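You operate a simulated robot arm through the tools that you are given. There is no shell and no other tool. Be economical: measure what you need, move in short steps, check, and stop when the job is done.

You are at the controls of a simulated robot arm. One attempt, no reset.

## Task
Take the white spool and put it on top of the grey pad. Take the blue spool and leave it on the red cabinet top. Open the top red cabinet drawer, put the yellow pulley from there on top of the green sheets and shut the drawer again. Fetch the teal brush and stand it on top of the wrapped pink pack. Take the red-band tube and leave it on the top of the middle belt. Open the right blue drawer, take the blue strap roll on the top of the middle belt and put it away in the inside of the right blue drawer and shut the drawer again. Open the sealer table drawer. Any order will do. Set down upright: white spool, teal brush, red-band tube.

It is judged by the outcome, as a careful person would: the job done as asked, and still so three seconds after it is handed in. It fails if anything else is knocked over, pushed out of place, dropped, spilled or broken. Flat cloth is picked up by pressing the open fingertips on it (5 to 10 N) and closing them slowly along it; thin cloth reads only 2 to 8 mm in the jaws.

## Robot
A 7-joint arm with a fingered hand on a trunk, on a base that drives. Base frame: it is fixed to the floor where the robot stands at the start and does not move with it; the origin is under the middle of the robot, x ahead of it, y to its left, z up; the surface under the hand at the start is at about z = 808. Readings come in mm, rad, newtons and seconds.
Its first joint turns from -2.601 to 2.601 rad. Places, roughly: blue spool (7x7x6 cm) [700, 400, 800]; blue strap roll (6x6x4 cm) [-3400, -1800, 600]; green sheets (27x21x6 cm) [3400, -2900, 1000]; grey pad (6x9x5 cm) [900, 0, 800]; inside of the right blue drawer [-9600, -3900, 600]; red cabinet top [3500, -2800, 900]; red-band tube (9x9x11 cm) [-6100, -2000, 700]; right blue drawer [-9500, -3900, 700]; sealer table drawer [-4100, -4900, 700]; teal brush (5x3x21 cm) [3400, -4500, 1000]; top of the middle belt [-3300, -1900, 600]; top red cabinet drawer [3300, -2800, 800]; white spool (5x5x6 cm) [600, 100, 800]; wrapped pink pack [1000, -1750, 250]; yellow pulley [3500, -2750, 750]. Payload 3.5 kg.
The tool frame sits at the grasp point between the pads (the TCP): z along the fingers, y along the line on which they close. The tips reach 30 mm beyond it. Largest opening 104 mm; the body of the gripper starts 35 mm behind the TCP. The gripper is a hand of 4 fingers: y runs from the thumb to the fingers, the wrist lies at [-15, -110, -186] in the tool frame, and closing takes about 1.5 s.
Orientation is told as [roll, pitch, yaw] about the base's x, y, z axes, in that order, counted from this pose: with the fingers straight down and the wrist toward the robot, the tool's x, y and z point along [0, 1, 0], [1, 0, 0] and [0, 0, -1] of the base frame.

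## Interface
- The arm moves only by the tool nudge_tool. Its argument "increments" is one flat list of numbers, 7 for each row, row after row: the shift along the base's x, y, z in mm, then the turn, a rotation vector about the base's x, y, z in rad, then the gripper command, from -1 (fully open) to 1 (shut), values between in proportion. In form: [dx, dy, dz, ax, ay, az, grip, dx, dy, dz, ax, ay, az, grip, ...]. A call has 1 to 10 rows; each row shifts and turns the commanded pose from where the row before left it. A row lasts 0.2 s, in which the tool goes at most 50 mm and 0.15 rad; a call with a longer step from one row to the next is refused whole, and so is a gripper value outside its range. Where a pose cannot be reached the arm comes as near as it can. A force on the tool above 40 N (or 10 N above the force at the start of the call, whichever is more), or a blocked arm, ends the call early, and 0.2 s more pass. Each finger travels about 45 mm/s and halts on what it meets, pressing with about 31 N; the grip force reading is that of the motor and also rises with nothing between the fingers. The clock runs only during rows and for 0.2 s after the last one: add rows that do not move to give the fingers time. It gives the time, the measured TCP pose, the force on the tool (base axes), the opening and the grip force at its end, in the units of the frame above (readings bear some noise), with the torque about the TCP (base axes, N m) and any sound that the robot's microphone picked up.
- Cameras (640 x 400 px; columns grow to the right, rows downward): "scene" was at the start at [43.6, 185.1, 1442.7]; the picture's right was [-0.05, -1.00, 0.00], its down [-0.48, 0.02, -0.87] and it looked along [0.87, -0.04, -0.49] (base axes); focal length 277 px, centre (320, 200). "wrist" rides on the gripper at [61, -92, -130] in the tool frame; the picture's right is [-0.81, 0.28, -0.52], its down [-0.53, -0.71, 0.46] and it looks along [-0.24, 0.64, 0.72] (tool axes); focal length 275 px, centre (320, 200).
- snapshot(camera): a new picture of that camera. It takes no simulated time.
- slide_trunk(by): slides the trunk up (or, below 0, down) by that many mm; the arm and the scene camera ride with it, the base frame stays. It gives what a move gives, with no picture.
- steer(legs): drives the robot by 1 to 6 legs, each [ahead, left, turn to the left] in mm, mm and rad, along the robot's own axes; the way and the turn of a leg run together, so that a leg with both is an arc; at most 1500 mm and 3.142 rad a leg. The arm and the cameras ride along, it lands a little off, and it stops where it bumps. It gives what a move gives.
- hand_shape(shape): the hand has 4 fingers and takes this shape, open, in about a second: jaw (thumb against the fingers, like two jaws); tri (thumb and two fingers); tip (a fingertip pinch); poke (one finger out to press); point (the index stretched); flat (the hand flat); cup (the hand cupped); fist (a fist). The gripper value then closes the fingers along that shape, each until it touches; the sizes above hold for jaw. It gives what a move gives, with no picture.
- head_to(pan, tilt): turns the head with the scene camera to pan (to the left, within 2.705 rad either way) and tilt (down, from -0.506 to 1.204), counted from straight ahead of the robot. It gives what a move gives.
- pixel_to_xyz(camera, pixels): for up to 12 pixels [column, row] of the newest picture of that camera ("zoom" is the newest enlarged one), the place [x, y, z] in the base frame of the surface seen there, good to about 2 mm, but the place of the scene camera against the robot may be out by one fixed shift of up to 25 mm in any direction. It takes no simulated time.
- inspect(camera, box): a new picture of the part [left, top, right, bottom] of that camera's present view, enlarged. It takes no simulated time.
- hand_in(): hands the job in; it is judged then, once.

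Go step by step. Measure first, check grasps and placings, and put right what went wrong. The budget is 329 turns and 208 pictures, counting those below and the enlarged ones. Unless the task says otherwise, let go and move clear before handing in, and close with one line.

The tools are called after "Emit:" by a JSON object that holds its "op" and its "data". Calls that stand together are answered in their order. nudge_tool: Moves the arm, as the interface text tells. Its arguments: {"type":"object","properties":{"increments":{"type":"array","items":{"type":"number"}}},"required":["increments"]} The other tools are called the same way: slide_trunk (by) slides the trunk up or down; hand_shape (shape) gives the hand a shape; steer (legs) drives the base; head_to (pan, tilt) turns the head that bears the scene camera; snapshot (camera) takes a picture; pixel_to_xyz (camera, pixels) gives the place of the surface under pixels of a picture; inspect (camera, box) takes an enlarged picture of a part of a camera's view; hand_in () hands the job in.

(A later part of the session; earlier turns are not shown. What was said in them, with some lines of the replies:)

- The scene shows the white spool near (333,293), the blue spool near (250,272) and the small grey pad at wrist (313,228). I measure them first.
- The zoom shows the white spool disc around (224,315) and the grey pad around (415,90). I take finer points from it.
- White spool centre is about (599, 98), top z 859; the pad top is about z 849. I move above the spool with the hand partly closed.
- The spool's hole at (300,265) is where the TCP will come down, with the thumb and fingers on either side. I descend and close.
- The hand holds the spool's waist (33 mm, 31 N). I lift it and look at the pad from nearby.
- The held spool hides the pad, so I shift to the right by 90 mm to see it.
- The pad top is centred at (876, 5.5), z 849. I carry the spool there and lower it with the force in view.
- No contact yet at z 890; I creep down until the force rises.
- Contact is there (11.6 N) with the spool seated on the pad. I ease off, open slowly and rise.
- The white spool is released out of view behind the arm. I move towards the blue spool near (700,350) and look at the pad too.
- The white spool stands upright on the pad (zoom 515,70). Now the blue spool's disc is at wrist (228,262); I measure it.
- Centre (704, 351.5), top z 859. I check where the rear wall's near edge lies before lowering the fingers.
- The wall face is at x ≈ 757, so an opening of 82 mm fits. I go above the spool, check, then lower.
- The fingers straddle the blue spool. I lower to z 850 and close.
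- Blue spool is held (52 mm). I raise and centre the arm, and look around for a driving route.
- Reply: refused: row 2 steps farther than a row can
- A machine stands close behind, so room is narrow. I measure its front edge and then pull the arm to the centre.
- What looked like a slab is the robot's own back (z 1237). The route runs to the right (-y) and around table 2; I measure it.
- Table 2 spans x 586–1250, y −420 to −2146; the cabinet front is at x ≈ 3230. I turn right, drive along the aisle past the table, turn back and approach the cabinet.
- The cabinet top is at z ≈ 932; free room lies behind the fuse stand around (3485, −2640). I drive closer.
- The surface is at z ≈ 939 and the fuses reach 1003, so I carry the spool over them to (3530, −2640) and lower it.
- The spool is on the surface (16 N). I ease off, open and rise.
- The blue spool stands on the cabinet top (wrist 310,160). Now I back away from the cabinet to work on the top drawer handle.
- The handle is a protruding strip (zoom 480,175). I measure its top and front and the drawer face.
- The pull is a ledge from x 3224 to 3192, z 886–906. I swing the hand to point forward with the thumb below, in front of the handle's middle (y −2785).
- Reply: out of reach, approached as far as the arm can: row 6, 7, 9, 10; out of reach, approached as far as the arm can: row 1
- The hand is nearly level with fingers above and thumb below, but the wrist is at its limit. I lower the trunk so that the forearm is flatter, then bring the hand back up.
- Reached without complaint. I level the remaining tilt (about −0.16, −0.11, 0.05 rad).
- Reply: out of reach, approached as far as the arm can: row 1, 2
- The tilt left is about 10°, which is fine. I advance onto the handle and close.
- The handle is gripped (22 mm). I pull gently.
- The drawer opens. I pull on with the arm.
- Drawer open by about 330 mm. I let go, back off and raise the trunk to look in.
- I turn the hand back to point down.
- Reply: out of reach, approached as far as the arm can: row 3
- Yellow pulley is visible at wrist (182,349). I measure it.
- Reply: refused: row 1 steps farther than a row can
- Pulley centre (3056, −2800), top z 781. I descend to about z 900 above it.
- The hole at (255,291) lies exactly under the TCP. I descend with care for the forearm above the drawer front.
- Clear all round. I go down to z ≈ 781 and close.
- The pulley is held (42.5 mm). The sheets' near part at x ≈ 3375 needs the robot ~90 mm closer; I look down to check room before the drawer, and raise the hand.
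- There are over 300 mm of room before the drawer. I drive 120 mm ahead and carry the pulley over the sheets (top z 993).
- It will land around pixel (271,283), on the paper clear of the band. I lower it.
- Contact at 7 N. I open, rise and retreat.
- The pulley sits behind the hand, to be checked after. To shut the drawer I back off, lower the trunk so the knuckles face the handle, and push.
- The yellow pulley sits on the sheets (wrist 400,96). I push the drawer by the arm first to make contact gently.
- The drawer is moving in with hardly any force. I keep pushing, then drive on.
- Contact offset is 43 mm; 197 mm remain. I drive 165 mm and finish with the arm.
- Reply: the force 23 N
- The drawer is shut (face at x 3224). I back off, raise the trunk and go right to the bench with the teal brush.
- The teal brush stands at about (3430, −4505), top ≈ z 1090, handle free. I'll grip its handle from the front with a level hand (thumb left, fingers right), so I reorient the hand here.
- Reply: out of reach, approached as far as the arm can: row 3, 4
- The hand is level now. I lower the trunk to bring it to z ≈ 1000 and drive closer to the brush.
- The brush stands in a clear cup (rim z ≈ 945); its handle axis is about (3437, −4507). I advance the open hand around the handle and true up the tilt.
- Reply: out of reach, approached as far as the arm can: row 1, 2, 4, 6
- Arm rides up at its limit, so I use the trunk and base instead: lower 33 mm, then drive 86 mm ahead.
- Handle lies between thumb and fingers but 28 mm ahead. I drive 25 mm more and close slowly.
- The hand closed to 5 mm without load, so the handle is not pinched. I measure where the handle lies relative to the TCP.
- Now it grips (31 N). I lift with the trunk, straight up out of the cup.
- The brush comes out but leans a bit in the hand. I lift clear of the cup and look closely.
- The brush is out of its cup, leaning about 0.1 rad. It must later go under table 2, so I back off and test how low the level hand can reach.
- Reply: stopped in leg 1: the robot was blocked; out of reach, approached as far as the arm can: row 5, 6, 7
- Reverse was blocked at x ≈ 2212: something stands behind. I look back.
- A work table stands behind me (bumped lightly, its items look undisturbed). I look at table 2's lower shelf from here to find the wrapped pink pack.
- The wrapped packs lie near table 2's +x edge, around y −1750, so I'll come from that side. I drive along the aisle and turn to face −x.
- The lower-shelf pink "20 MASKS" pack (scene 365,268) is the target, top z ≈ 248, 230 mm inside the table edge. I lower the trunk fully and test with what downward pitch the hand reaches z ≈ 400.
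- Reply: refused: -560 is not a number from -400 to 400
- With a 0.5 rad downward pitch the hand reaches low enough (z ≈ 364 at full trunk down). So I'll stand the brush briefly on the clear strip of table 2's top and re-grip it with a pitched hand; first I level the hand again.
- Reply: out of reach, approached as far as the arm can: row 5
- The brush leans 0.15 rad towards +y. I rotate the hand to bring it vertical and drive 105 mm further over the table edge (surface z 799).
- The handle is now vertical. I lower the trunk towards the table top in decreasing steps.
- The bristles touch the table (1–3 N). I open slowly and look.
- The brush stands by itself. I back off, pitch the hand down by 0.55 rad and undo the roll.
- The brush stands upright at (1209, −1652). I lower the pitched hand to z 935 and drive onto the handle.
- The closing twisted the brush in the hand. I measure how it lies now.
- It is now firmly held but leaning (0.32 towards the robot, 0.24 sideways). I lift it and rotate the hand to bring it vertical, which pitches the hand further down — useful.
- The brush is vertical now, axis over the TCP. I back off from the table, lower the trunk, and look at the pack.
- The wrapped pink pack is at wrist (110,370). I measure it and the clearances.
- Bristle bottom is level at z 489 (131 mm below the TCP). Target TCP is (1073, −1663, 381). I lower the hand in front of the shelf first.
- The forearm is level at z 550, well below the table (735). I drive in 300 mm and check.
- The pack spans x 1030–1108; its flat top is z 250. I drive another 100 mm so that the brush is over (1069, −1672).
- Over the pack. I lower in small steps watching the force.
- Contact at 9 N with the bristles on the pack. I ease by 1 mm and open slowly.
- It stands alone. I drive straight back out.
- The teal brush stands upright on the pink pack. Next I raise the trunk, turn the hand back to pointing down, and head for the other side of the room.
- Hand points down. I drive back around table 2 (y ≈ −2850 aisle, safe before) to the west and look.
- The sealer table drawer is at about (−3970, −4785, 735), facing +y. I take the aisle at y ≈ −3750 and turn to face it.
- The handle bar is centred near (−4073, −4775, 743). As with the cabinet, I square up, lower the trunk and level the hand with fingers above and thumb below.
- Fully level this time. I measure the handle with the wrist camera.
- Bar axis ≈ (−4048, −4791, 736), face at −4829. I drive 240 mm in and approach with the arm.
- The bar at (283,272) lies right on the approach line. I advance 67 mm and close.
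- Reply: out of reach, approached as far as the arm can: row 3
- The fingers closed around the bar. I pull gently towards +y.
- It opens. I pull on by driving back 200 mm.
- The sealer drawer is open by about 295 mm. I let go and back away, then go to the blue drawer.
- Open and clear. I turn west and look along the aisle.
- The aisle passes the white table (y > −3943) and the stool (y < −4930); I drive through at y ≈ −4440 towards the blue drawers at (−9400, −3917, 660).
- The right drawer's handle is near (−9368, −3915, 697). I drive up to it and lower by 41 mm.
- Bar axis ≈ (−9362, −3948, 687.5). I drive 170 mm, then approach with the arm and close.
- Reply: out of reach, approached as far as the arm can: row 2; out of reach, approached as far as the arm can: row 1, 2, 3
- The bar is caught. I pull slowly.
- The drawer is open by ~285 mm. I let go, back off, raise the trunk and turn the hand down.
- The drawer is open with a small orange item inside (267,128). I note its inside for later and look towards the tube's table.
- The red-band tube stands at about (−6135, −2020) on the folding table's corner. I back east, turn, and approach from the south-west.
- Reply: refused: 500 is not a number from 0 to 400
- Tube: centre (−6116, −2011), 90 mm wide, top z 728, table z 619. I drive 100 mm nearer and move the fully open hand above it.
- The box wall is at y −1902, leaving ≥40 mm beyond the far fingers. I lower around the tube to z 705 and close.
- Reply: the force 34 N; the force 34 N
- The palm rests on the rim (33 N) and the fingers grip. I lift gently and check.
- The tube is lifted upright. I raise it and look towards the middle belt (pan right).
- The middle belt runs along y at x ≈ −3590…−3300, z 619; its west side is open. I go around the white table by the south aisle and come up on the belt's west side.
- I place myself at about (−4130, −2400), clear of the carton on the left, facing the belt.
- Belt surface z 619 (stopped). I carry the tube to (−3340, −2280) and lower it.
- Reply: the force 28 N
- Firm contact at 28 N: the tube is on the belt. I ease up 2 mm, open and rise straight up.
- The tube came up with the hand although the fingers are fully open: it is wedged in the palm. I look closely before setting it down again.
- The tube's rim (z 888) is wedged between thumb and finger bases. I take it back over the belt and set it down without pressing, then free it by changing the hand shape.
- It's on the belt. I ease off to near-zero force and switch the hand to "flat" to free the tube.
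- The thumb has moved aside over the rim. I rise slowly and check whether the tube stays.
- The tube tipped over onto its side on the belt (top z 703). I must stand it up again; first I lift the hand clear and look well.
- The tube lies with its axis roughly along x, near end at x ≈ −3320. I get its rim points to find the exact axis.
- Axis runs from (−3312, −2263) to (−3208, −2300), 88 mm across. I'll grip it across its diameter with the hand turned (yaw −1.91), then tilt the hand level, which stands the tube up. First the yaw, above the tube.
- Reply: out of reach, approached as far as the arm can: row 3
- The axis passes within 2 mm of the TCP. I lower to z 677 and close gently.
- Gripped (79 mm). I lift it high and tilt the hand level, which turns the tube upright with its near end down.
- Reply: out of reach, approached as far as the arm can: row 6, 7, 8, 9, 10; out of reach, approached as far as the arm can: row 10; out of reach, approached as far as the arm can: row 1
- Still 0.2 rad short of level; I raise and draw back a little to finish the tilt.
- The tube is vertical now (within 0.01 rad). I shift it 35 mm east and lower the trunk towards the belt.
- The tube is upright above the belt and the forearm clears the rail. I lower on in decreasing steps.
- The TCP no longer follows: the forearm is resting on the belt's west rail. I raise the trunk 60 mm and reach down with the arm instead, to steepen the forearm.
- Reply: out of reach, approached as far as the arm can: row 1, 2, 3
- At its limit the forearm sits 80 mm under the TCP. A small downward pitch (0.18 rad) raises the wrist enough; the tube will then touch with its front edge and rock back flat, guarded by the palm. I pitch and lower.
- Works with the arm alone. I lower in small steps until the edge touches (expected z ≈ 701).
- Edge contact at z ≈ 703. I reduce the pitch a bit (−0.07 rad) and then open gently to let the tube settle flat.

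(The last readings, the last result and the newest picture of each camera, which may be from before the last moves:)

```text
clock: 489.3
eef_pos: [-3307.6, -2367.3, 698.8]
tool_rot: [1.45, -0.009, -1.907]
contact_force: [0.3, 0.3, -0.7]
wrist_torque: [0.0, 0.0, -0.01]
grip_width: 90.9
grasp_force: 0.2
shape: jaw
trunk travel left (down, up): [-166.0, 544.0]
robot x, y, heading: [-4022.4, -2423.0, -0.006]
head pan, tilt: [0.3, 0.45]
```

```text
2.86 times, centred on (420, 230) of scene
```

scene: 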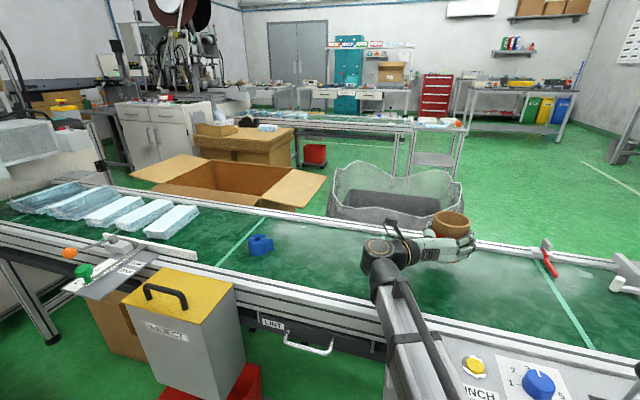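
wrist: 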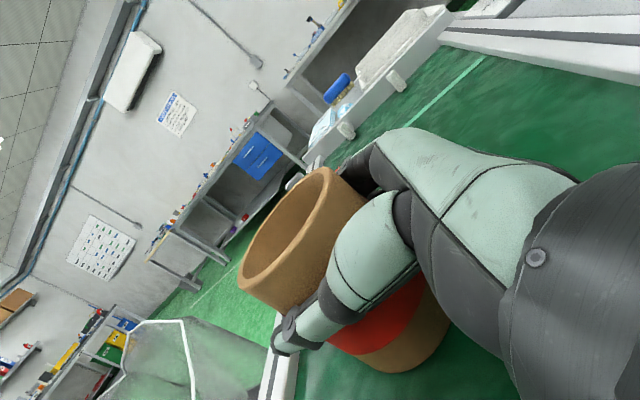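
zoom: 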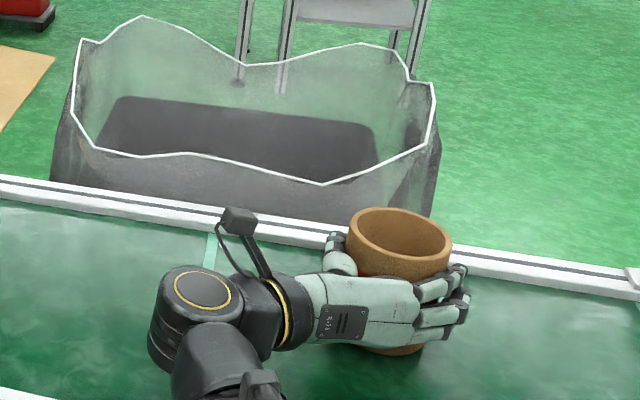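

The tube seems settled and free (−0.7 N). I open fully and withdraw the hand straight back, slowly.

Emit:
{"op": "nudge_tool", "data": {"increments": [0, 0, 0, 0, 0, 0, -1, 0, 0, 0, 0, 0, 0, -1, -9, 3, 1, 0, 0, 0, -1, -9, 3, 1, 0, 0, 0, -1, -9, 3, 1, 0, 0, 0, -1, 0, 0, 0, 0, 0, 0, -1]}}

Emit:
{"op": "inspect", "data": {"camera": "scene", "box": [340, 160, 500, 300]}}

```text
clock: 490.7
eef_pos: [-3336.8, -2360.7, 702.0]
tool_rot: [1.45, -0.01, -1.905]
contact_force: [-0.1, 0.1, -0.8]
wrist_torque: [0.0, -0.01, 0.0]
grip_width: 103.3
grasp_force: 0.1
shape: jaw
trunk travel left (down, up): [-166.0, 544.0]
robot x, y, heading: [-4024.4, -2423.5, -0.008]
head pan, tilt: [0.3, 0.45]
```

```text
2.86 times, centred on (420, 230) of scene
```

zoom: 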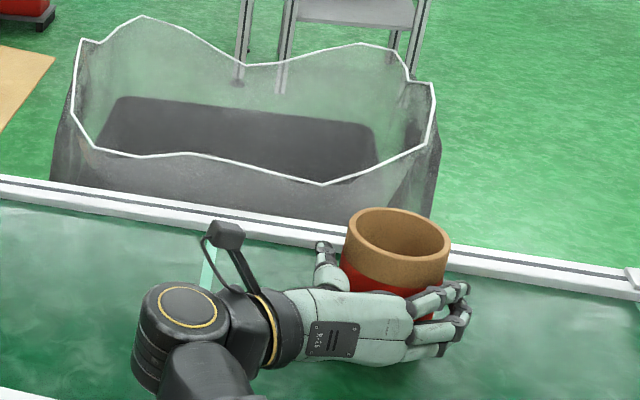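

The tube stayed in place and upright. I withdraw further until fully clear.

Emit:
{"op": "nudge_tool", "data": {"increments": [-14, 5, 3, 0, 0, 0, -1, -14, 5, 3, 0, 0, 0, -1, -18, 6, 5, 0, 0, 0, -1, -18, 6, 10, 0, 0, 0, -1, -18, 6, 15, 0, 0, 0, -1, 0, 0, 20, 0, 0, 0, -1]}}

Emit:
{"op": "slide_trunk", "data": {"by": 166}}

Emit:
{"op": "snapshot", "data": {"camera": "scene"}}

```text
clock: 492.1
eef_pos: [-3418.2, -2330.3, 757.5]
tool_rot: [1.451, -0.01, -1.906]
contact_force: [-0.5, 0.4, 0.0]
wrist_torque: [-0.02, 0.01, -0.01]
grip_width: 103.9
grasp_force: 0.1
shape: jaw
trunk travel left (down, up): [-166.0, 544.0]
robot x, y, heading: [-4025.4, -2422.0, -0.008]
head pan, tilt: [0.3, 0.45]
```

```text
clock: 494.0
eef_pos: [-3417.9, -2330.8, 923.3]
tool_rot: [1.45, -0.011, -1.906]
contact_force: [0.4, 0.4, -0.2]
wrist_torque: [0.0, 0.01, 0.01]
grip_width: 103.6
grasp_force: 0.0
shape: jaw
trunk travel left (down, up): [-332.0, 378.0]
robot x, y, heading: [-4020.8, -2421.1, -0.004]
head pan, tilt: [0.3, 0.45]
```

```text
36 pictures are left
```

scene: 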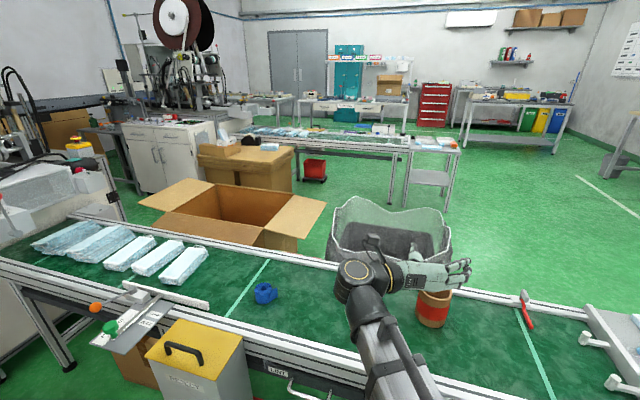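

The tube stands upright on the belt (scene 433,308). Now I turn the hand back to point down, yaw 0, for the blue strap roll.

Emit:
{"op": "nudge_tool", "data": {"increments": [0, 0, 5, 0.0489, 0.1366, 0, -0.6, 0, 0, 5, 0.0489, 0.1366, 0, -0.6, 0, 0, 5, 0.0489, 0.1366, 0, -0.6, 0, 0, 5, 0.0489, 0.1366, 0, -0.6, 0, 0, 5, 0.0489, 0.1366, 0, -0.6, 0, 0, 0, 0.0489, 0.1366, 0, -0.6, 0, 0, 0, 0.0489, 0.1366, 0, -0.6, 0, 0, 0, 0.0489, 0.1366, 0, -0.6, 0, 0, 0, 0.0489, 0.1366, 0, -0.6, 0, 0, 0, 0.0489, 0.1366, 0, -0.6]}}

Emit:
{"op": "nudge_tool", "data": {"increments": [0, 20, 0, 0, 0, 0.147, -0.6, 0, 20, 0, 0, 0, 0.147, -0.6, 0, 20, 0, 0, 0, 0.147, -0.6, 0, 20, 0, 0, 0, 0.147, -0.6, 0, 20, 0, 0, 0, 0.147, -0.6, 0, 20, 0, 0, 0, 0.147, -0.6, 0, 20, 0, 0, 0, 0.147, -0.6, 0, 20, 0, 0, 0, 0.147, -0.6, 0, 20, 0, 0, 0, 0.147, -0.6, 0, 20, 0, 0, 0, 0.147, -0.6]}}

Emit:
{"op": "nudge_tool", "data": {"increments": [0, 20, 0, 0, 0, 0.147, -0.6, 0, 20, 0, 0, 0, 0.147, -0.6, 0, 20, 0, 0, 0, 0.142, -0.6, 0, 20, 0, 0, 0, 0, -0.6, 0, 20, 0, 0, 0, 0, -0.6, 0, 20, 0, 0, 0, 0, -0.6, 0, 20, 0, 0, 0, 0, -0.6, 0, 20, 0, 0, 0, 0, -0.6, 0, 0, 0, 0, 0, 0, -0.6]}}

Emit:
{"op": "snapshot", "data": {"camera": "wrist"}}

```text
clock: 496.2
eef_pos: [-3343.8, -2429.1, 823.1]
tool_rot: [0.035, 0.019, -1.874]
contact_force: [-0.8, 0.5, 0.9]
wrist_torque: [0.01, -0.01, -0.02]
grip_width: 83.5
grasp_force: 0.1
shape: jaw
out of reach, approached as far as the arm can: row 7, 8, 9, 10
trunk travel left (down, up): [-332.0, 378.0]
robot x, y, heading: [-4023.3, -2424.1, -0.009]
head pan, tilt: [0.3, 0.45]
```

```text
clock: 498.4
eef_pos: [-3341.9, -2230.3, 822.2]
tool_rot: [0.0, 0.006, -0.431]
contact_force: [-0.5, -0.5, 0.8]
wrist_torque: [0.0, 0.0, 0.02]
grip_width: 83.5
grasp_force: 0.1
shape: jaw
trunk travel left (down, up): [-332.0, 378.0]
robot x, y, heading: [-4021.4, -2424.8, -0.007]
head pan, tilt: [0.3, 0.45]
```

```text
clock: 500.4
eef_pos: [-3342.5, -2069.5, 820.4]
tool_rot: [-0.001, 0.006, 0.001]
contact_force: [-0.1, 0.4, -0.3]
wrist_torque: [0.03, 0.02, 0.0]
grip_width: 83.3
grasp_force: 0.0
shape: jaw
trunk travel left (down, up): [-332.0, 378.0]
robot x, y, heading: [-4025.8, -2423.2, -0.005]
head pan, tilt: [0.3, 0.45]
```

```text
35 pictures are left
```

wrist: 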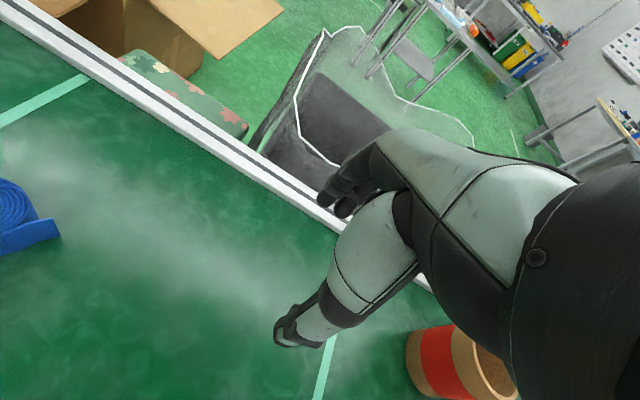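

The tube is still upright (bottom right). The roll is at the left edge (20,215); I move the hand nearer and measure it.

Emit:
{"op": "nudge_tool", "data": {"increments": [-20, 45, 0, 0, 0, 0, -0.6, -20, 45, 0, 0, 0, 0, -0.6, 0, 45, 0, 0, 0, 0, -0.6, 0, 0, 0, 0, 0, 0, -0.6]}}

Emit:
{"op": "snapshot", "data": {"camera": "wrist"}}

```text
clock: 501.4
eef_pos: [-3382.3, -1933.5, 820.6]
tool_rot: [0.0, 0.006, 0.002]
contact_force: [1.4, 0.0, -0.6]
wrist_torque: [0.0, -0.03, -0.01]
grip_width: 83.3
grasp_force: 0.1
shape: jaw
trunk travel left (down, up): [-332.0, 378.0]
robot x, y, heading: [-4023.5, -2423.0, -0.008]
head pan, tilt: [0.3, 0.45]
```

```text
34 pictures are left
```

wrist: 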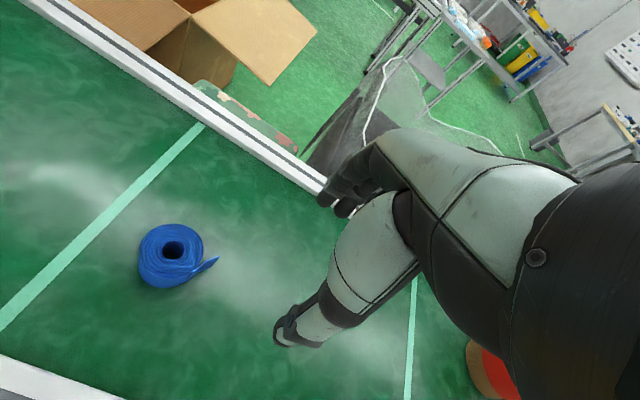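

Emit:
{"op": "pixel_to_xyz", "data": {"camera": "wrist", "pixels": [[150, 252], [197, 245], [172, 230], [175, 275], [160, 265], [215, 262], [173, 250], [140, 270]]}}

```text
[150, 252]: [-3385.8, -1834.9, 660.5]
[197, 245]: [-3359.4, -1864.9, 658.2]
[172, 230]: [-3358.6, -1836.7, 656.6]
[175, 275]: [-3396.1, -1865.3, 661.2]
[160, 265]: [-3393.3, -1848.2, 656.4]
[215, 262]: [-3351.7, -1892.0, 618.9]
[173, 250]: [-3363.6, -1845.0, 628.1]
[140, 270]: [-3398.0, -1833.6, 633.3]
```

Roll centre (−3375, −1850), top z 660. I move over it, lower to z 652 and close.

Emit:
{"op": "nudge_tool", "data": {"increments": [4, 42, 0, 0, 0, 0, -0.6, 3, 41.5, 0, 0, 0, 0, -0.6, 0, 0, -45, 0, 0, 0, -0.6, 0, 0, -45, 0, 0, 0, -0.6, 0, 0, -45, 0, 0, 0, -0.6, 0, 0, -33, 0, 0, 0, -0.6, 0, 0, 0, 0, 0, 0, -0.6]}}

Emit:
{"op": "nudge_tool", "data": {"increments": [0, 0, 0, 0, 0, 0, -0.3, 0, 0, 0, 0, 0, 0, 0, 0, 0, 0, 0, 0, 0, 0.3, 0, 0, 0, 0, 0, 0, 0.5, 0, 0, 0, 0, 0, 0, 0.5, 0, 0, 0, 0, 0, 0, 0.5]}}

Emit:
{"op": "snapshot", "data": {"camera": "wrist"}}

```text
clock: 503.0
eef_pos: [-3376.4, -1852.2, 655.0]
tool_rot: [0.001, 0.006, 0.003]
contact_force: [-0.3, 0.0, 0.8]
wrist_torque: [0.01, 0.03, 0.01]
grip_width: 83.3
grasp_force: 0.1
shape: jaw
trunk travel left (down, up): [-332.0, 378.0]
robot x, y, heading: [-4025.5, -2423.2, -0.004]
head pan, tilt: [0.3, 0.45]
```

```text
clock: 504.4
eef_pos: [-3375.8, -1850.8, 653.5]
tool_rot: [-0.001, 0.007, 0.001]
contact_force: [-0.8, 0.3, -0.8]
wrist_torque: [-0.01, 0.0, -0.01]
grip_width: 43.9
grasp_force: 30.9
shape: jaw
trunk travel left (down, up): [-332.0, 378.0]
robot x, y, heading: [-4024.7, -2424.2, -0.006]
head pan, tilt: [0.3, 0.45]
```

```text
33 pictures are left
```

wrist: 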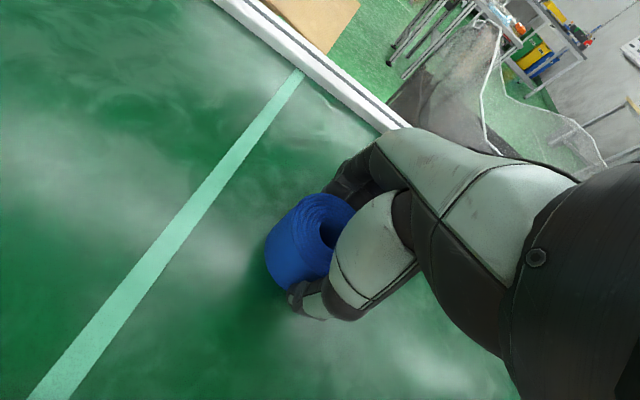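

The roll is gripped (44 mm). I lift, retract towards me, and check belt and tube.

Emit:
{"op": "nudge_tool", "data": {"increments": [0, 0, 20, 0, 0, 0, 0.5, 0, 0, 45, 0, 0, 0, 0.5, 0, 0, 45, 0, 0, 0, 0.5, 0, 0, 45, 0, 0, 0, 0.5, 0, 0, 45, 0, 0, 0, 0.5, -20, -40, 10, 0, 0, 0, 0.5, -20, -45, 0, 0, 0, 0, 0.5, -20, -45, 0, 0, 0, 0, 0.5, -20, -45, 0, 0, 0, 0, 0.5, 0, 0, 0, 0, 0, 0, 0.5]}}

Emit:
{"op": "slide_trunk", "data": {"by": 142}}

Emit:
{"op": "snapshot", "data": {"camera": "scene"}}

```text
clock: 506.6
eef_pos: [-3454.4, -2028.0, 865.7]
tool_rot: [-0.001, 0.008, 0.003]
contact_force: [0.1, 0.5, 0.2]
wrist_torque: [0.0, -0.03, 0.03]
grip_width: 43.8
grasp_force: 31.5
shape: jaw
trunk travel left (down, up): [-332.0, 378.0]
robot x, y, heading: [-4021.6, -2420.3, -0.002]
head pan, tilt: [0.3, 0.45]
```

```text
clock: 508.3
eef_pos: [-3454.4, -2027.7, 1007.3]
tool_rot: [-0.001, 0.008, 0.002]
contact_force: [-0.6, 1.1, -1.2]
wrist_torque: [0.0, 0.01, -0.01]
grip_width: 44.3
grasp_force: 31.2
shape: jaw
trunk travel left (down, up): [-474.0, 236.0]
robot x, y, heading: [-4023.7, -2419.9, -0.001]
head pan, tilt: [0.3, 0.45]
```

```text
32 pictures are left
```

scene: 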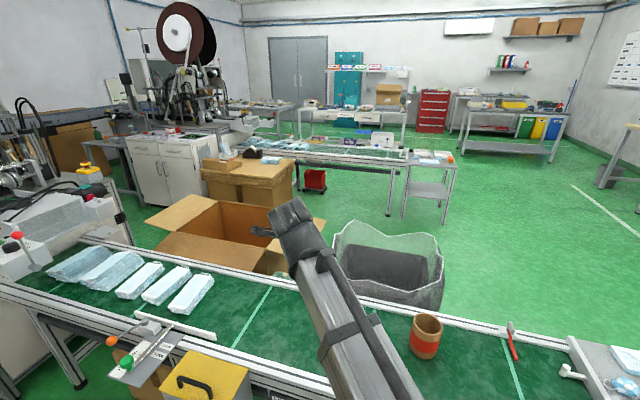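

The tube still stands upright. I centre the arm and carry the roll back along the south aisle to the blue drawer.

Emit:
{"op": "nudge_tool", "data": {"increments": [-10, -45, 0, 0, 0, 0, 0.5, 0, -45, 0, 0, 0, 0, 0.5, 0, -45, 0, 0, 0, 0, 0.5, 0, -45, 0, 0, 0, 0, 0.5, 0, -45, 0, 0, 0, 0, 0.5, 0, -45, 0, 0, 0, 0, 0.5, 0, -45, 0, 0, 0, 0, 0.5, 0, 0, 0, 0, 0, 0, 0.5]}}

Emit:
{"op": "steer", "data": {"legs": [[-742, -568, 0], [-90, -1450, 0], [0, 0, 1.571], [0, 0, 1.571], [1500, 0, 0], [1450, 0, 0]]}}

Emit:
{"op": "head_to", "data": {"pan": -0.1, "tilt": 0.5}}

Emit:
{"op": "snapshot", "data": {"camera": "scene"}}

```text
clock: 510.1
eef_pos: [-3466.1, -2343.5, 1008.3]
tool_rot: [0.0, 0.008, 0.002]
contact_force: [-0.1, -0.2, -0.5]
wrist_torque: [0.02, -0.01, 0.02]
grip_width: 43.7
grasp_force: 30.9
shape: jaw
trunk travel left (down, up): [-474.0, 236.0]
robot x, y, heading: [-4024.6, -2421.7, -0.005]
head pan, tilt: [0.3, 0.45]
```

```text
clock: 543.2
eef_pos: [-8372.8, -4424.2, 1009.2]
tool_rot: [0.0, 0.007, 3.127]
contact_force: [0.9, 0.0, -1.5]
wrist_torque: [0.0, 0.02, 0.01]
grip_width: 43.0
grasp_force: 31.2
shape: jaw
trunk travel left (down, up): [-474.0, 236.0]
robot x, y, heading: [-7816.7, -4357.4, 3.116]
head pan, tilt: [0.3, 0.45]
```

```text
clock: 544.1
eef_pos: [-8375.1, -4425.2, 1008.2]
tool_rot: [-0.001, 0.008, 3.125]
contact_force: [-1.2, 1.0, -0.5]
wrist_torque: [0.0, 0.03, -0.01]
grip_width: 43.3
grasp_force: 31.1
shape: jaw
trunk travel left (down, up): [-474.0, 236.0]
robot x, y, heading: [-7813.3, -4357.4, 3.119]
head pan, tilt: [-0.099, 0.499]
```

```text
31 pictures are left
```

scene: 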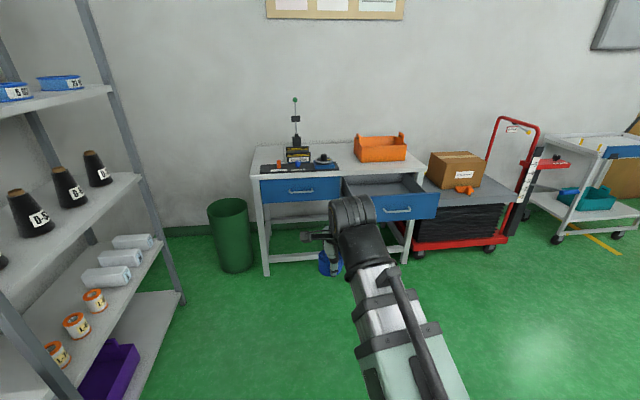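

The drawer is still open. I drive in front of it with the roll held high.

Emit:
{"op": "steer", "data": {"legs": [[677, -491, 0.023]]}}

Emit:
{"op": "nudge_tool", "data": {"increments": [-40, 0, 0, 0, 0, 0, 0.5, -40, 0, 0, 0, 0, 0, 0.5, -30, 0, -20, 0, 0, 0, 0.5, 0, 0, 0, 0, 0, 0, 0.5]}}

Emit:
{"op": "snapshot", "data": {"camera": "wrist"}}

```text
clock: 548.6
eef_pos: [-9047.0, -3941.1, 1007.0]
tool_rot: [0.001, 0.007, -3.129]
contact_force: [-0.4, 0.7, -1.0]
wrist_torque: [0.0, 0.03, 0.01]
grip_width: 43.0
grasp_force: 31.1
shape: jaw
trunk travel left (down, up): [-474.0, 236.0]
robot x, y, heading: [-8487.8, -3856.3, -3.135]
head pan, tilt: [-0.099, 0.499]
```

```text
clock: 549.6
eef_pos: [-9157.1, -3941.1, 987.0]
tool_rot: [0.0, 0.007, -3.125]
contact_force: [-0.9, -0.2, -2.3]
wrist_torque: [0.0, -0.01, 0.02]
grip_width: 42.9
grasp_force: 30.6
shape: jaw
trunk travel left (down, up): [-474.0, 236.0]
robot x, y, heading: [-8488.1, -3848.8, -3.139]
head pan, tilt: [-0.099, 0.499]
```

```text
30 pictures are left
```

wrist: 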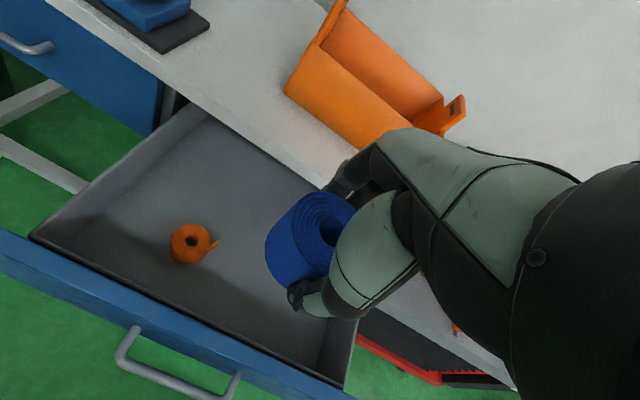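

Emit:
{"op": "pixel_to_xyz", "data": {"camera": "wrist", "pixels": [[190, 232], [220, 180], [240, 300], [235, 340], [250, 350], [280, 175], [310, 195], [345, 330], [352, 350], [200, 320], [330, 360]]}}

```text
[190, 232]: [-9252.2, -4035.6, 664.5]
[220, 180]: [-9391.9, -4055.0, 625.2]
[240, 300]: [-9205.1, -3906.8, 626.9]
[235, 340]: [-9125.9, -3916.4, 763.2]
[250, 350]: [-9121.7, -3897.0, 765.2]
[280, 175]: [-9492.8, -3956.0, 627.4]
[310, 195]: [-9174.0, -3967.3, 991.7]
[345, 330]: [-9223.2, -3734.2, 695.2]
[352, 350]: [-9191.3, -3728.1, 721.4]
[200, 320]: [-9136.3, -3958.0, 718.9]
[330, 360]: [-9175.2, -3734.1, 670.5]
```

Inside of the drawer: floor z 627, front wall top z 765 at x −9130, right wall y −3734. I raise the trunk so the forearm stays steep and lower the roll at (−9265, −3880).

Emit:
{"op": "slide_trunk", "data": {"by": 150}}

Emit:
{"op": "nudge_tool", "data": {"increments": [-27, 15, -40, 0, 0, 0, 0.5, -27, 15, -40, 0, 0, 0, 0.5, -27, 15, -40, 0, 0, 0, 0.5, -27, 16, -40, 0, 0, 0, 0.5, 0, 0, -48, 0, 0, 0, 0.5, 0, 0, -48, 0, 0, 0, 0.5, 0, 0, -48, 0, 0, 0, 0.5, 0, 0, -30, 0, 0, 0, 0.5, 0, 0, 0, 0, 0, 0, 0.5]}}

Emit:
{"op": "snapshot", "data": {"camera": "wrist"}}

```text
clock: 551.3
eef_pos: [-9157.3, -3940.4, 1137.4]
tool_rot: [0.0, 0.007, -3.128]
contact_force: [-0.5, 0.8, -0.5]
wrist_torque: [-0.01, 0.0, 0.04]
grip_width: 42.7
grasp_force: 31.2
shape: jaw
trunk travel left (down, up): [-624.0, 86.0]
robot x, y, heading: [-8485.7, -3852.2, -3.13]
head pan, tilt: [-0.099, 0.499]
```

```text
refused: row 1 steps farther than a row can; nothing moved
```

```text
29 pictures are left
```

wrist: 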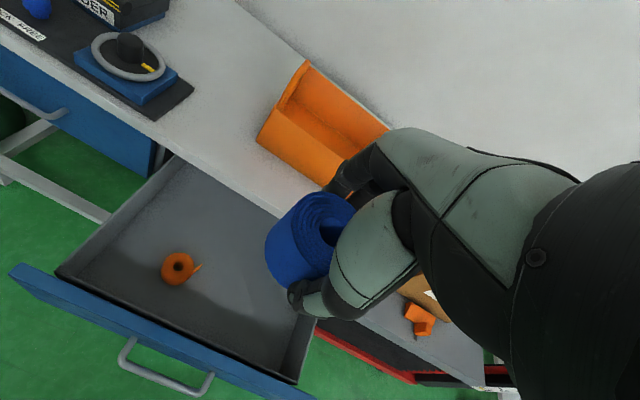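

Emit:
{"op": "nudge_tool", "data": {"increments": [-27, 15, -35, 0, 0, 0, 0.5, -27, 15, -35, 0, 0, 0, 0.5, -27, 15, -35, 0, 0, 0, 0.5, -27, 16, -35, 0, 0, 0, 0.5, 0, 0, -48, 0, 0, 0, 0.5, 0, 0, -48, 0, 0, 0, 0.5, 0, 0, -48, 0, 0, 0, 0.5, 0, 0, -40, 0, 0, 0, 0.5, 0, 0, 0, 0, 0, 0, 0.5]}}

Emit:
{"op": "snapshot", "data": {"camera": "wrist"}}

Emit:
{"op": "inspect", "data": {"camera": "scene", "box": [220, 150, 460, 350]}}

```text
clock: 553.3
eef_pos: [-9267.0, -3881.0, 812.1]
tool_rot: [-0.001, 0.007, -3.126]
contact_force: [-0.5, 0.2, -0.9]
wrist_torque: [0.02, -0.02, 0.0]
grip_width: 43.2
grasp_force: 30.8
shape: jaw
trunk travel left (down, up): [-624.0, 86.0]
robot x, y, heading: [-8492.1, -3853.4, -3.134]
head pan, tilt: [-0.099, 0.499]
```

```text
28 pictures are left
```

wrist: 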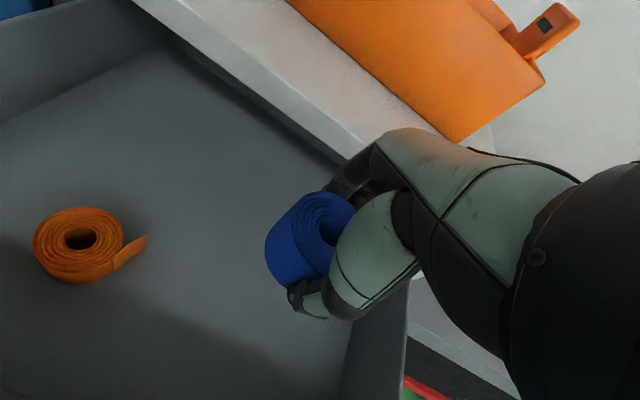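

```text
2.00 times, centred on (340, 250) of scene
```

zoom: 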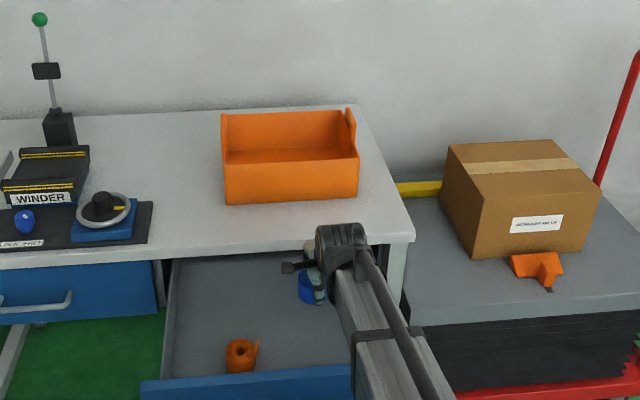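

Clear of the walls and the table top. I lower further in small steps to the drawer floor (expected TCP z ≈ 662).

Emit:
{"op": "nudge_tool", "data": {"increments": [0, 0, -35, 0, 0, 0, 0.5, 0, 0, -35, 0, 0, 0, 0.5, 0, 0, -35, 0, 0, 0, 0.5, 0, 0, -30, 0, 0, 0, 0.5, 0, 0, -10, 0, 0, 0, 0.5, 0, 0, 0, 0, 0, 0, 0.5]}}

Emit:
{"op": "nudge_tool", "data": {"increments": [0, 0, -3, 0, 0, 0, 0.5, 0, 0, 0, 0, 0, 0, 0.5]}}

Emit:
{"op": "nudge_tool", "data": {"increments": [0, 0, -3, 0, 0, 0, 0.5, 0, 0, 0, 0, 0, 0, 0.5]}}

```text
clock: 554.7
eef_pos: [-9263.5, -3878.9, 667.4]
tool_rot: [-0.001, 0.008, -3.127]
contact_force: [0.7, 0.1, -0.8]
wrist_torque: [-0.01, 0.02, 0.01]
grip_width: 43.0
grasp_force: 30.9
shape: jaw
trunk travel left (down, up): [-624.0, 86.0]
robot x, y, heading: [-8492.4, -3852.6, -3.137]
head pan, tilt: [-0.099, 0.499]
```

```text
clock: 555.3
eef_pos: [-9263.4, -3880.3, 665.5]
tool_rot: [-0.001, 0.008, -3.128]
contact_force: [-0.2, 0.5, -0.4]
wrist_torque: [-0.02, 0.02, 0.02]
grip_width: 43.0
grasp_force: 31.1
shape: jaw
trunk travel left (down, up): [-624.0, 86.0]
robot x, y, heading: [-8489.0, -3853.1, -3.134]
head pan, tilt: [-0.099, 0.499]
```

```text
clock: 555.9
eef_pos: [-9264.4, -3879.8, 661.5]
tool_rot: [0.0, 0.005, -3.127]
contact_force: [0.7, -0.4, -0.7]
wrist_torque: [0.0, 0.02, 0.02]
grip_width: 42.9
grasp_force: 31.2
shape: jaw
trunk travel left (down, up): [-624.0, 86.0]
robot x, y, heading: [-8491.8, -3849.4, -3.135]
head pan, tilt: [-0.099, 0.499]
```

Emit:
{"op": "nudge_tool", "data": {"increments": [0, 0, -2, 0, 0, 0, 0.5, 0, 0, 0, 0, 0, 0, 0.5]}}

Emit:
{"op": "nudge_tool", "data": {"increments": [0, 0, -2, 0, 0, 0, 0.5, 0, 0, 0, 0, 0, 0, 0.5]}}

```text
clock: 556.5
eef_pos: [-9264.0, -3879.0, 661.4]
tool_rot: [0.001, 0.005, -3.128]
contact_force: [0.0, 0.1, 3.0]
wrist_torque: [0.01, 0.1, -0.04]
grip_width: 42.9
grasp_force: 30.8
shape: jaw
trunk travel left (down, up): [-624.0, 86.0]
robot x, y, heading: [-8492.5, -3853.1, -3.132]
head pan, tilt: [-0.099, 0.499]
```

```text
clock: 557.1
eef_pos: [-9264.8, -3879.0, 660.1]
tool_rot: [0.0, 0.003, -3.127]
contact_force: [-1.5, -0.4, 13.3]
wrist_torque: [0.0, 0.2, -0.01]
grip_width: 43.7
grasp_force: 30.5
shape: jaw
trunk travel left (down, up): [-624.0, 86.0]
robot x, y, heading: [-8486.2, -3856.1, -3.133]
head pan, tilt: [-0.099, 0.499]
```

The roll is on the drawer floor (13 N). I release and rise.

Emit:
{"op": "nudge_tool", "data": {"increments": [0, 0, 2, 0, 0, 0, 0.3, 0, 0, 0, 0, 0, 0, 0, 0, 0, 0, 0, 0, 0, -0.3, 0, 0, 0, 0, 0, 0, -0.5, 0, 0, 0, 0, 0, 0, -0.5]}}

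Emit:
{"op": "nudge_tool", "data": {"increments": [0, 0, 20, 0, 0, 0, -0.5, 0, 0, 40, 0, 0, 0, -0.5, 0, 0, 48, 0, 0, 0, -0.5, 0, 0, 48, 0, 0, 0, -0.5, 0, 0, 48, 0, 0, 0, -0.5, 0, 0, 48, 0, 0, 0, -0.5, 0, 0, 48, 0, 0, 0, -0.5, 0, 0, 0, 0, 0, 0, -0.5]}}

Emit:
{"op": "steer", "data": {"legs": [[-350, 0, 0]]}}

Emit:
{"op": "snapshot", "data": {"camera": "wrist"}}

```text
clock: 558.3
eef_pos: [-9263.5, -3879.5, 661.6]
tool_rot: [-0.001, 0.008, -3.126]
contact_force: [-0.4, -0.4, -0.6]
wrist_torque: [-0.01, 0.0, -0.01]
grip_width: 77.9
grasp_force: 0.0
shape: jaw
trunk travel left (down, up): [-624.0, 86.0]
robot x, y, heading: [-8487.6, -3857.0, -3.136]
head pan, tilt: [-0.099, 0.499]
```

```text
clock: 560.1
eef_pos: [-9264.8, -3879.0, 961.1]
tool_rot: [0.0, 0.007, -3.127]
contact_force: [-0.1, -0.5, -0.8]
wrist_torque: [-0.02, 0.0, 0.0]
grip_width: 77.8
grasp_force: 0.2
shape: jaw
trunk travel left (down, up): [-624.0, 86.0]
robot x, y, heading: [-8490.5, -3852.7, -3.136]
head pan, tilt: [-0.099, 0.499]
```

```text
clock: 562.4
eef_pos: [-8908.6, -3878.1, 959.5]
tool_rot: [-0.001, 0.006, -3.125]
contact_force: [0.2, -0.5, -0.8]
wrist_torque: [-0.01, 0.02, -0.05]
grip_width: 77.5
grasp_force: 0.0
shape: jaw
trunk travel left (down, up): [-624.0, 86.0]
robot x, y, heading: [-8132.8, -3850.5, -3.129]
head pan, tilt: [-0.099, 0.499]
```

```text
26 pictures are left
```

wrist: 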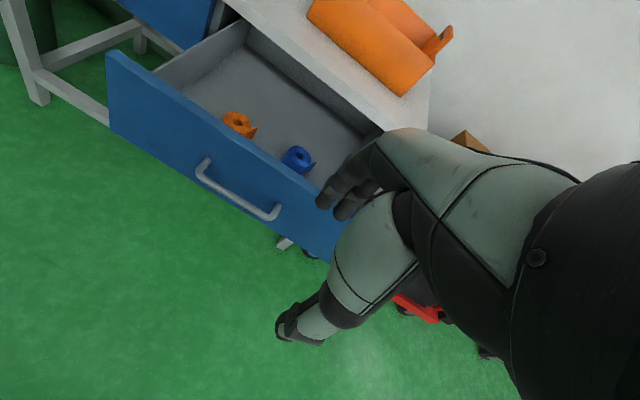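

The blue roll lies in the drawer beside the orange one. To shut it, I close the fist, line up with the handle bar (y −3948, z 687), lower the trunk and push.

Emit:
{"op": "nudge_tool", "data": {"increments": [0, -35, 0, 0, 0, 0, 0.3, 0, -35, 0, 0, 0, 0, 0.9, 0, 0, 0, 0, 0, 0, 0.9, 0, 0, 0, 0, 0, 0, 0.9, 0, 0, 0, 0, 0, 0, 0.9]}}

Emit:
{"op": "slide_trunk", "data": {"by": -350}}

Emit:
{"op": "steer", "data": {"legs": [[250, 0, 0]]}}

Emit:
{"op": "snapshot", "data": {"camera": "scene"}}

```text
clock: 563.6
eef_pos: [-8909.3, -3947.6, 960.3]
tool_rot: [-0.002, 0.007, -3.124]
contact_force: [-1.1, -0.6, 0.2]
wrist_torque: [-0.01, 0.01, -0.02]
grip_width: 5.2
grasp_force: 0.0
shape: jaw
trunk travel left (down, up): [-624.0, 86.0]
robot x, y, heading: [-8132.0, -3853.4, -3.128]
head pan, tilt: [-0.099, 0.499]
```

```text
clock: 567.0
eef_pos: [-8907.7, -3946.8, 609.7]
tool_rot: [0.001, 0.007, -3.124]
contact_force: [-0.5, 0.5, 0.6]
wrist_torque: [-0.02, -0.01, 0.02]
grip_width: 5.2
grasp_force: 0.0
shape: jaw
trunk travel left (down, up): [-274.0, 436.0]
robot x, y, heading: [-8133.7, -3850.8, -3.133]
head pan, tilt: [-0.099, 0.499]
```

```text
clock: 568.9
eef_pos: [-9161.5, -3944.1, 610.3]
tool_rot: [0.0, 0.006, -3.129]
contact_force: [-0.4, 0.3, 0.2]
wrist_torque: [-0.03, -0.01, -0.01]
grip_width: 5.6
grasp_force: 0.0
shape: jaw
trunk travel left (down, up): [-274.0, 436.0]
robot x, y, heading: [-8386.2, -3847.2, -3.14]
head pan, tilt: [-0.099, 0.499]
```

```text
25 pictures are left
```

scene: 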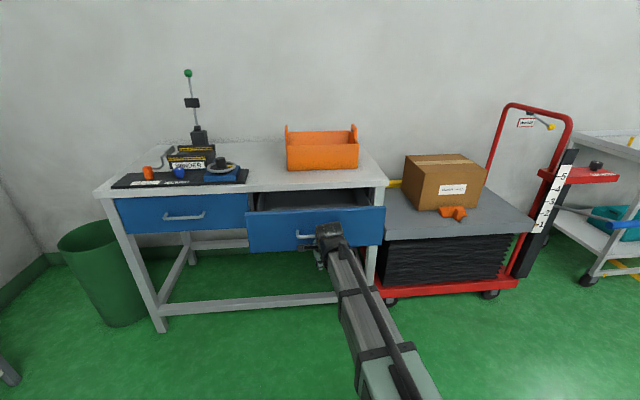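

The drawer is closing. I drive 120 mm more and finish with the arm under force watch.

Emit:
{"op": "steer", "data": {"legs": [[118, 0, 0]]}}

Emit:
{"op": "nudge_tool", "data": {"increments": [-8, 0, 0, 0, 0, 0, 0.9, -8, 0, 0, 0, 0, 0, 0.9, -7, 0, 0, 0, 0, 0, 0.9, -5, 0, 0, 0, 0, 0, 0.9, -4, 0, 0, 0, 0, 0, 0.9, -4, 0, 0, 0, 0, 0, 0.9, -3, 0, 0, 0, 0, 0, 0.9, -3, 0, 0, 0, 0, 0, 0.9]}}

Emit:
{"op": "inspect", "data": {"camera": "scene", "box": [90, 130, 410, 330]}}

Emit:
{"op": "pixel_to_xyz", "data": {"camera": "zoom", "pixels": [[340, 220], [340, 180], [520, 200], [160, 200], [330, 150], [450, 150]]}}

```text
clock: 570.1
eef_pos: [-9281.6, -3945.1, 610.4]
tool_rot: [0.0, 0.007, -3.13]
contact_force: [0.5, 0.0, 0.1]
wrist_torque: [0.0, 0.0, -0.01]
grip_width: 5.6
grasp_force: 0.0
shape: jaw
trunk travel left (down, up): [-274.0, 436.0]
robot x, y, heading: [-8507.2, -3851.2, -3.134]
head pan, tilt: [-0.099, 0.499]
```

```text
clock: 571.9
eef_pos: [-9323.7, -3945.1, 610.6]
tool_rot: [0.0, 0.007, -3.132]
contact_force: [-0.3, -0.8, -4.4]
wrist_torque: [0.01, -0.08, -0.01]
grip_width: 5.4
grasp_force: 0.0
shape: jaw
trunk travel left (down, up): [-274.0, 436.0]
robot x, y, heading: [-8506.7, -3853.1, -3.139]
head pan, tilt: [-0.099, 0.499]
```

```text
2.00 times, centred on (250, 230) of scene
```

zoom: 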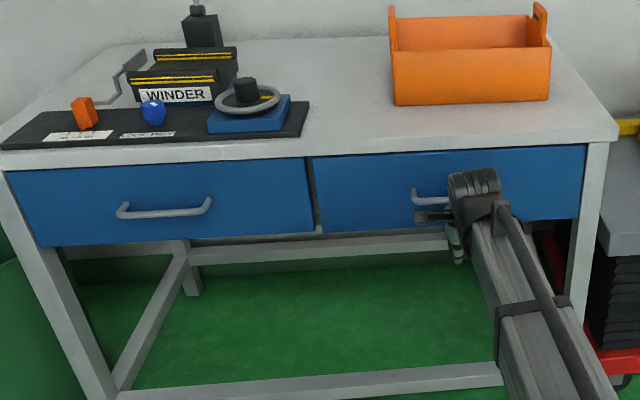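

```text
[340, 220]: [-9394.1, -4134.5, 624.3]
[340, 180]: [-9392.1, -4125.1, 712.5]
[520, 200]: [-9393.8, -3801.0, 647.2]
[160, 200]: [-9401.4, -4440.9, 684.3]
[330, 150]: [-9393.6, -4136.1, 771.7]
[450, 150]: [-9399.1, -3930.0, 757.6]
```

The right face is at x −9393.5, some 6–7 mm proud of the left one. I push on until it resists.

Emit:
{"op": "nudge_tool", "data": {"increments": [-3, 0, 0, 0, 0, 0, 0.9, -3, 0, 0, 0, 0, 0, 0.9, -3, 0, 0, 0, 0, 0, 0.9, -3, 0, 0, 0, 0, 0, 0.9, 0, 0, 0, 0, 0, 0, 0.9]}}

Emit:
{"op": "inspect", "data": {"camera": "scene", "box": [90, 130, 410, 330]}}

Emit:
{"op": "pixel_to_xyz", "data": {"camera": "zoom", "pixels": [[340, 220], [340, 180], [520, 200], [160, 180], [280, 200], [560, 180]]}}

```text
clock: 573.1
eef_pos: [-9334.0, -3944.9, 609.1]
tool_rot: [0.0, 0.007, -3.131]
contact_force: [15.2, 1.0, -12.0]
wrist_torque: [-0.2, 0.75, -0.15]
grip_width: 5.3
grasp_force: 0.1
shape: jaw
trunk travel left (down, up): [-274.0, 436.0]
robot x, y, heading: [-8505.3, -3850.5, -3.142]
head pan, tilt: [-0.099, 0.499]
```

```text
2.00 times, centred on (250, 230) of scene
```

zoom: 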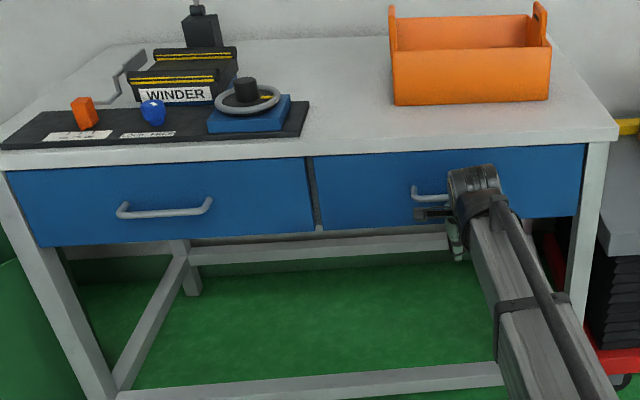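

```text
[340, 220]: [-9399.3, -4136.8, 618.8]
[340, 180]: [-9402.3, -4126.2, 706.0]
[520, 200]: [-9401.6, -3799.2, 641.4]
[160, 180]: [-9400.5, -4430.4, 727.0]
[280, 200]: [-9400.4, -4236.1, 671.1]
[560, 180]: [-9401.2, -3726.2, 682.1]
```

Both faces are now flush at x −9401 with 15 N resistance: the drawer is shut. I back off and confirm.

Emit:
{"op": "nudge_tool", "data": {"increments": [15, 0, 0, 0, 0, 0, 0.9, 25, 0, 0, 0, 0, 0, 0.9, 30, 0, 0, 0, 0, 0, 0.9, 30, 0, 0, 0, 0, 0, 0.9]}}

Emit:
{"op": "steer", "data": {"legs": [[-250, 0, 0]]}}

Emit:
{"op": "slide_trunk", "data": {"by": 200}}

Emit:
{"op": "snapshot", "data": {"camera": "scene"}}

Emit:
{"op": "pixel_to_xyz", "data": {"camera": "scene", "pixels": [[255, 190], [340, 185], [270, 185], [180, 190]]}}

```text
clock: 574.1
eef_pos: [-9233.7, -3945.1, 610.7]
tool_rot: [-0.002, 0.006, -3.13]
contact_force: [-0.3, 0.6, -0.9]
wrist_torque: [-0.01, 0.0, 0.01]
grip_width: 5.4
grasp_force: 0.1
shape: jaw
trunk travel left (down, up): [-274.0, 436.0]
robot x, y, heading: [-8508.7, -3856.3, -3.143]
head pan, tilt: [-0.099, 0.499]
```

```text
clock: 575.9
eef_pos: [-8991.6, -3944.1, 610.0]
tool_rot: [-0.001, 0.007, -3.133]
contact_force: [-0.1, -0.7, -0.6]
wrist_torque: [-0.01, -0.01, 0.0]
grip_width: 5.4
grasp_force: 0.0
shape: jaw
trunk travel left (down, up): [-274.0, 436.0]
robot x, y, heading: [-8263.3, -3854.4, -3.14]
head pan, tilt: [-0.099, 0.499]
```

```text
clock: 578.0
eef_pos: [-8992.6, -3943.3, 810.6]
tool_rot: [0.0, 0.007, -3.131]
contact_force: [0.2, -0.5, 0.0]
wrist_torque: [-0.01, -0.01, -0.01]
grip_width: 5.6
grasp_force: 0.1
shape: jaw
trunk travel left (down, up): [-474.0, 236.0]
robot x, y, heading: [-8259.4, -3855.8, -3.142]
head pan, tilt: [-0.099, 0.499]
```

```text
22 pictures are left
```

scene: 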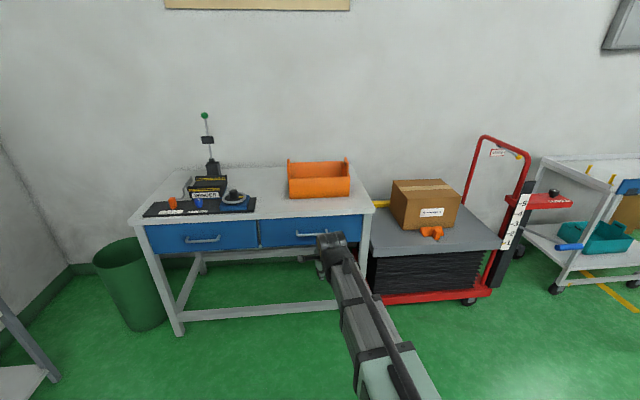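

```text
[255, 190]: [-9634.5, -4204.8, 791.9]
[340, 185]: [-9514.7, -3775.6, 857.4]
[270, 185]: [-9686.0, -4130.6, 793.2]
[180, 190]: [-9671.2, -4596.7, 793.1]
```

The right blue drawer is shut. One last look back at the belt and the sealer drawer before handing in.

Emit:
{"op": "head_to", "data": {"pan": 2.7, "tilt": 0.15}}

Emit:
{"op": "inspect", "data": {"camera": "scene", "box": [320, 120, 640, 280]}}

Emit:
{"op": "head_to", "data": {"pan": -2.7, "tilt": 0.15}}

Emit:
{"op": "inspect", "data": {"camera": "scene", "box": [0, 100, 480, 300]}}

```text
clock: 580.5
eef_pos: [-8992.1, -3942.7, 810.4]
tool_rot: [0.001, 0.007, -3.132]
contact_force: [0.8, 0.1, 0.1]
wrist_torque: [0.04, -0.02, 0.0]
grip_width: 5.5
grasp_force: 0.1
shape: jaw
trunk travel left (down, up): [-474.0, 236.0]
robot x, y, heading: [-8260.8, -3854.5, -3.139]
head pan, tilt: [2.7, 0.15]
```

```text
2.00 times, centred on (480, 200) of scene
```

zoom: 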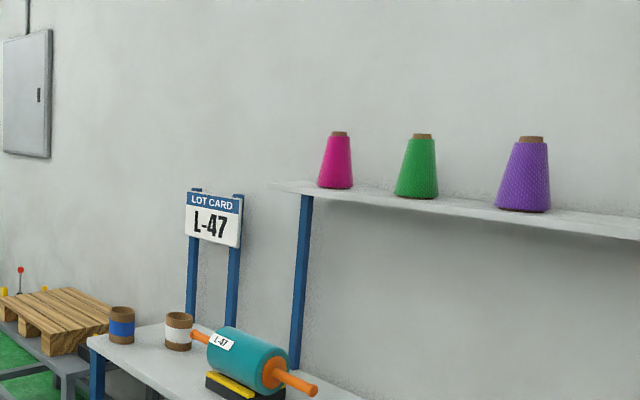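

```text
clock: 584.7
eef_pos: [-8991.3, -3942.8, 811.2]
tool_rot: [-0.001, 0.007, -3.131]
contact_force: [0.5, 0.3, -0.6]
wrist_torque: [-0.02, -0.02, 0.0]
grip_width: 5.3
grasp_force: 0.1
shape: jaw
trunk travel left (down, up): [-474.0, 236.0]
robot x, y, heading: [-8262.4, -3849.3, -3.138]
head pan, tilt: [-2.7, 0.15]
```

```text
1.33 times, centred on (240, 200) of scene
```

zoom: 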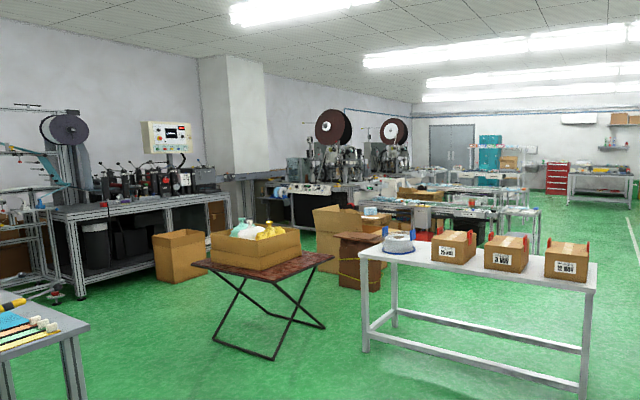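

Nothing I can see from here is out of place, and I let go of each item and moved clear. I'm handing in now.

Emit:
{"op": "hand_in", "data": {}}

```text
The job is handed in.
```

The job is handed in: every item was placed as asked, both drawers I used were shut again and the sealer drawer was left open. On the way, the tube tipped over on the belt and I stood it up again, and I lightly bumped the work table behind me near the teal brush's bench; nothing on that table looked disturbed.
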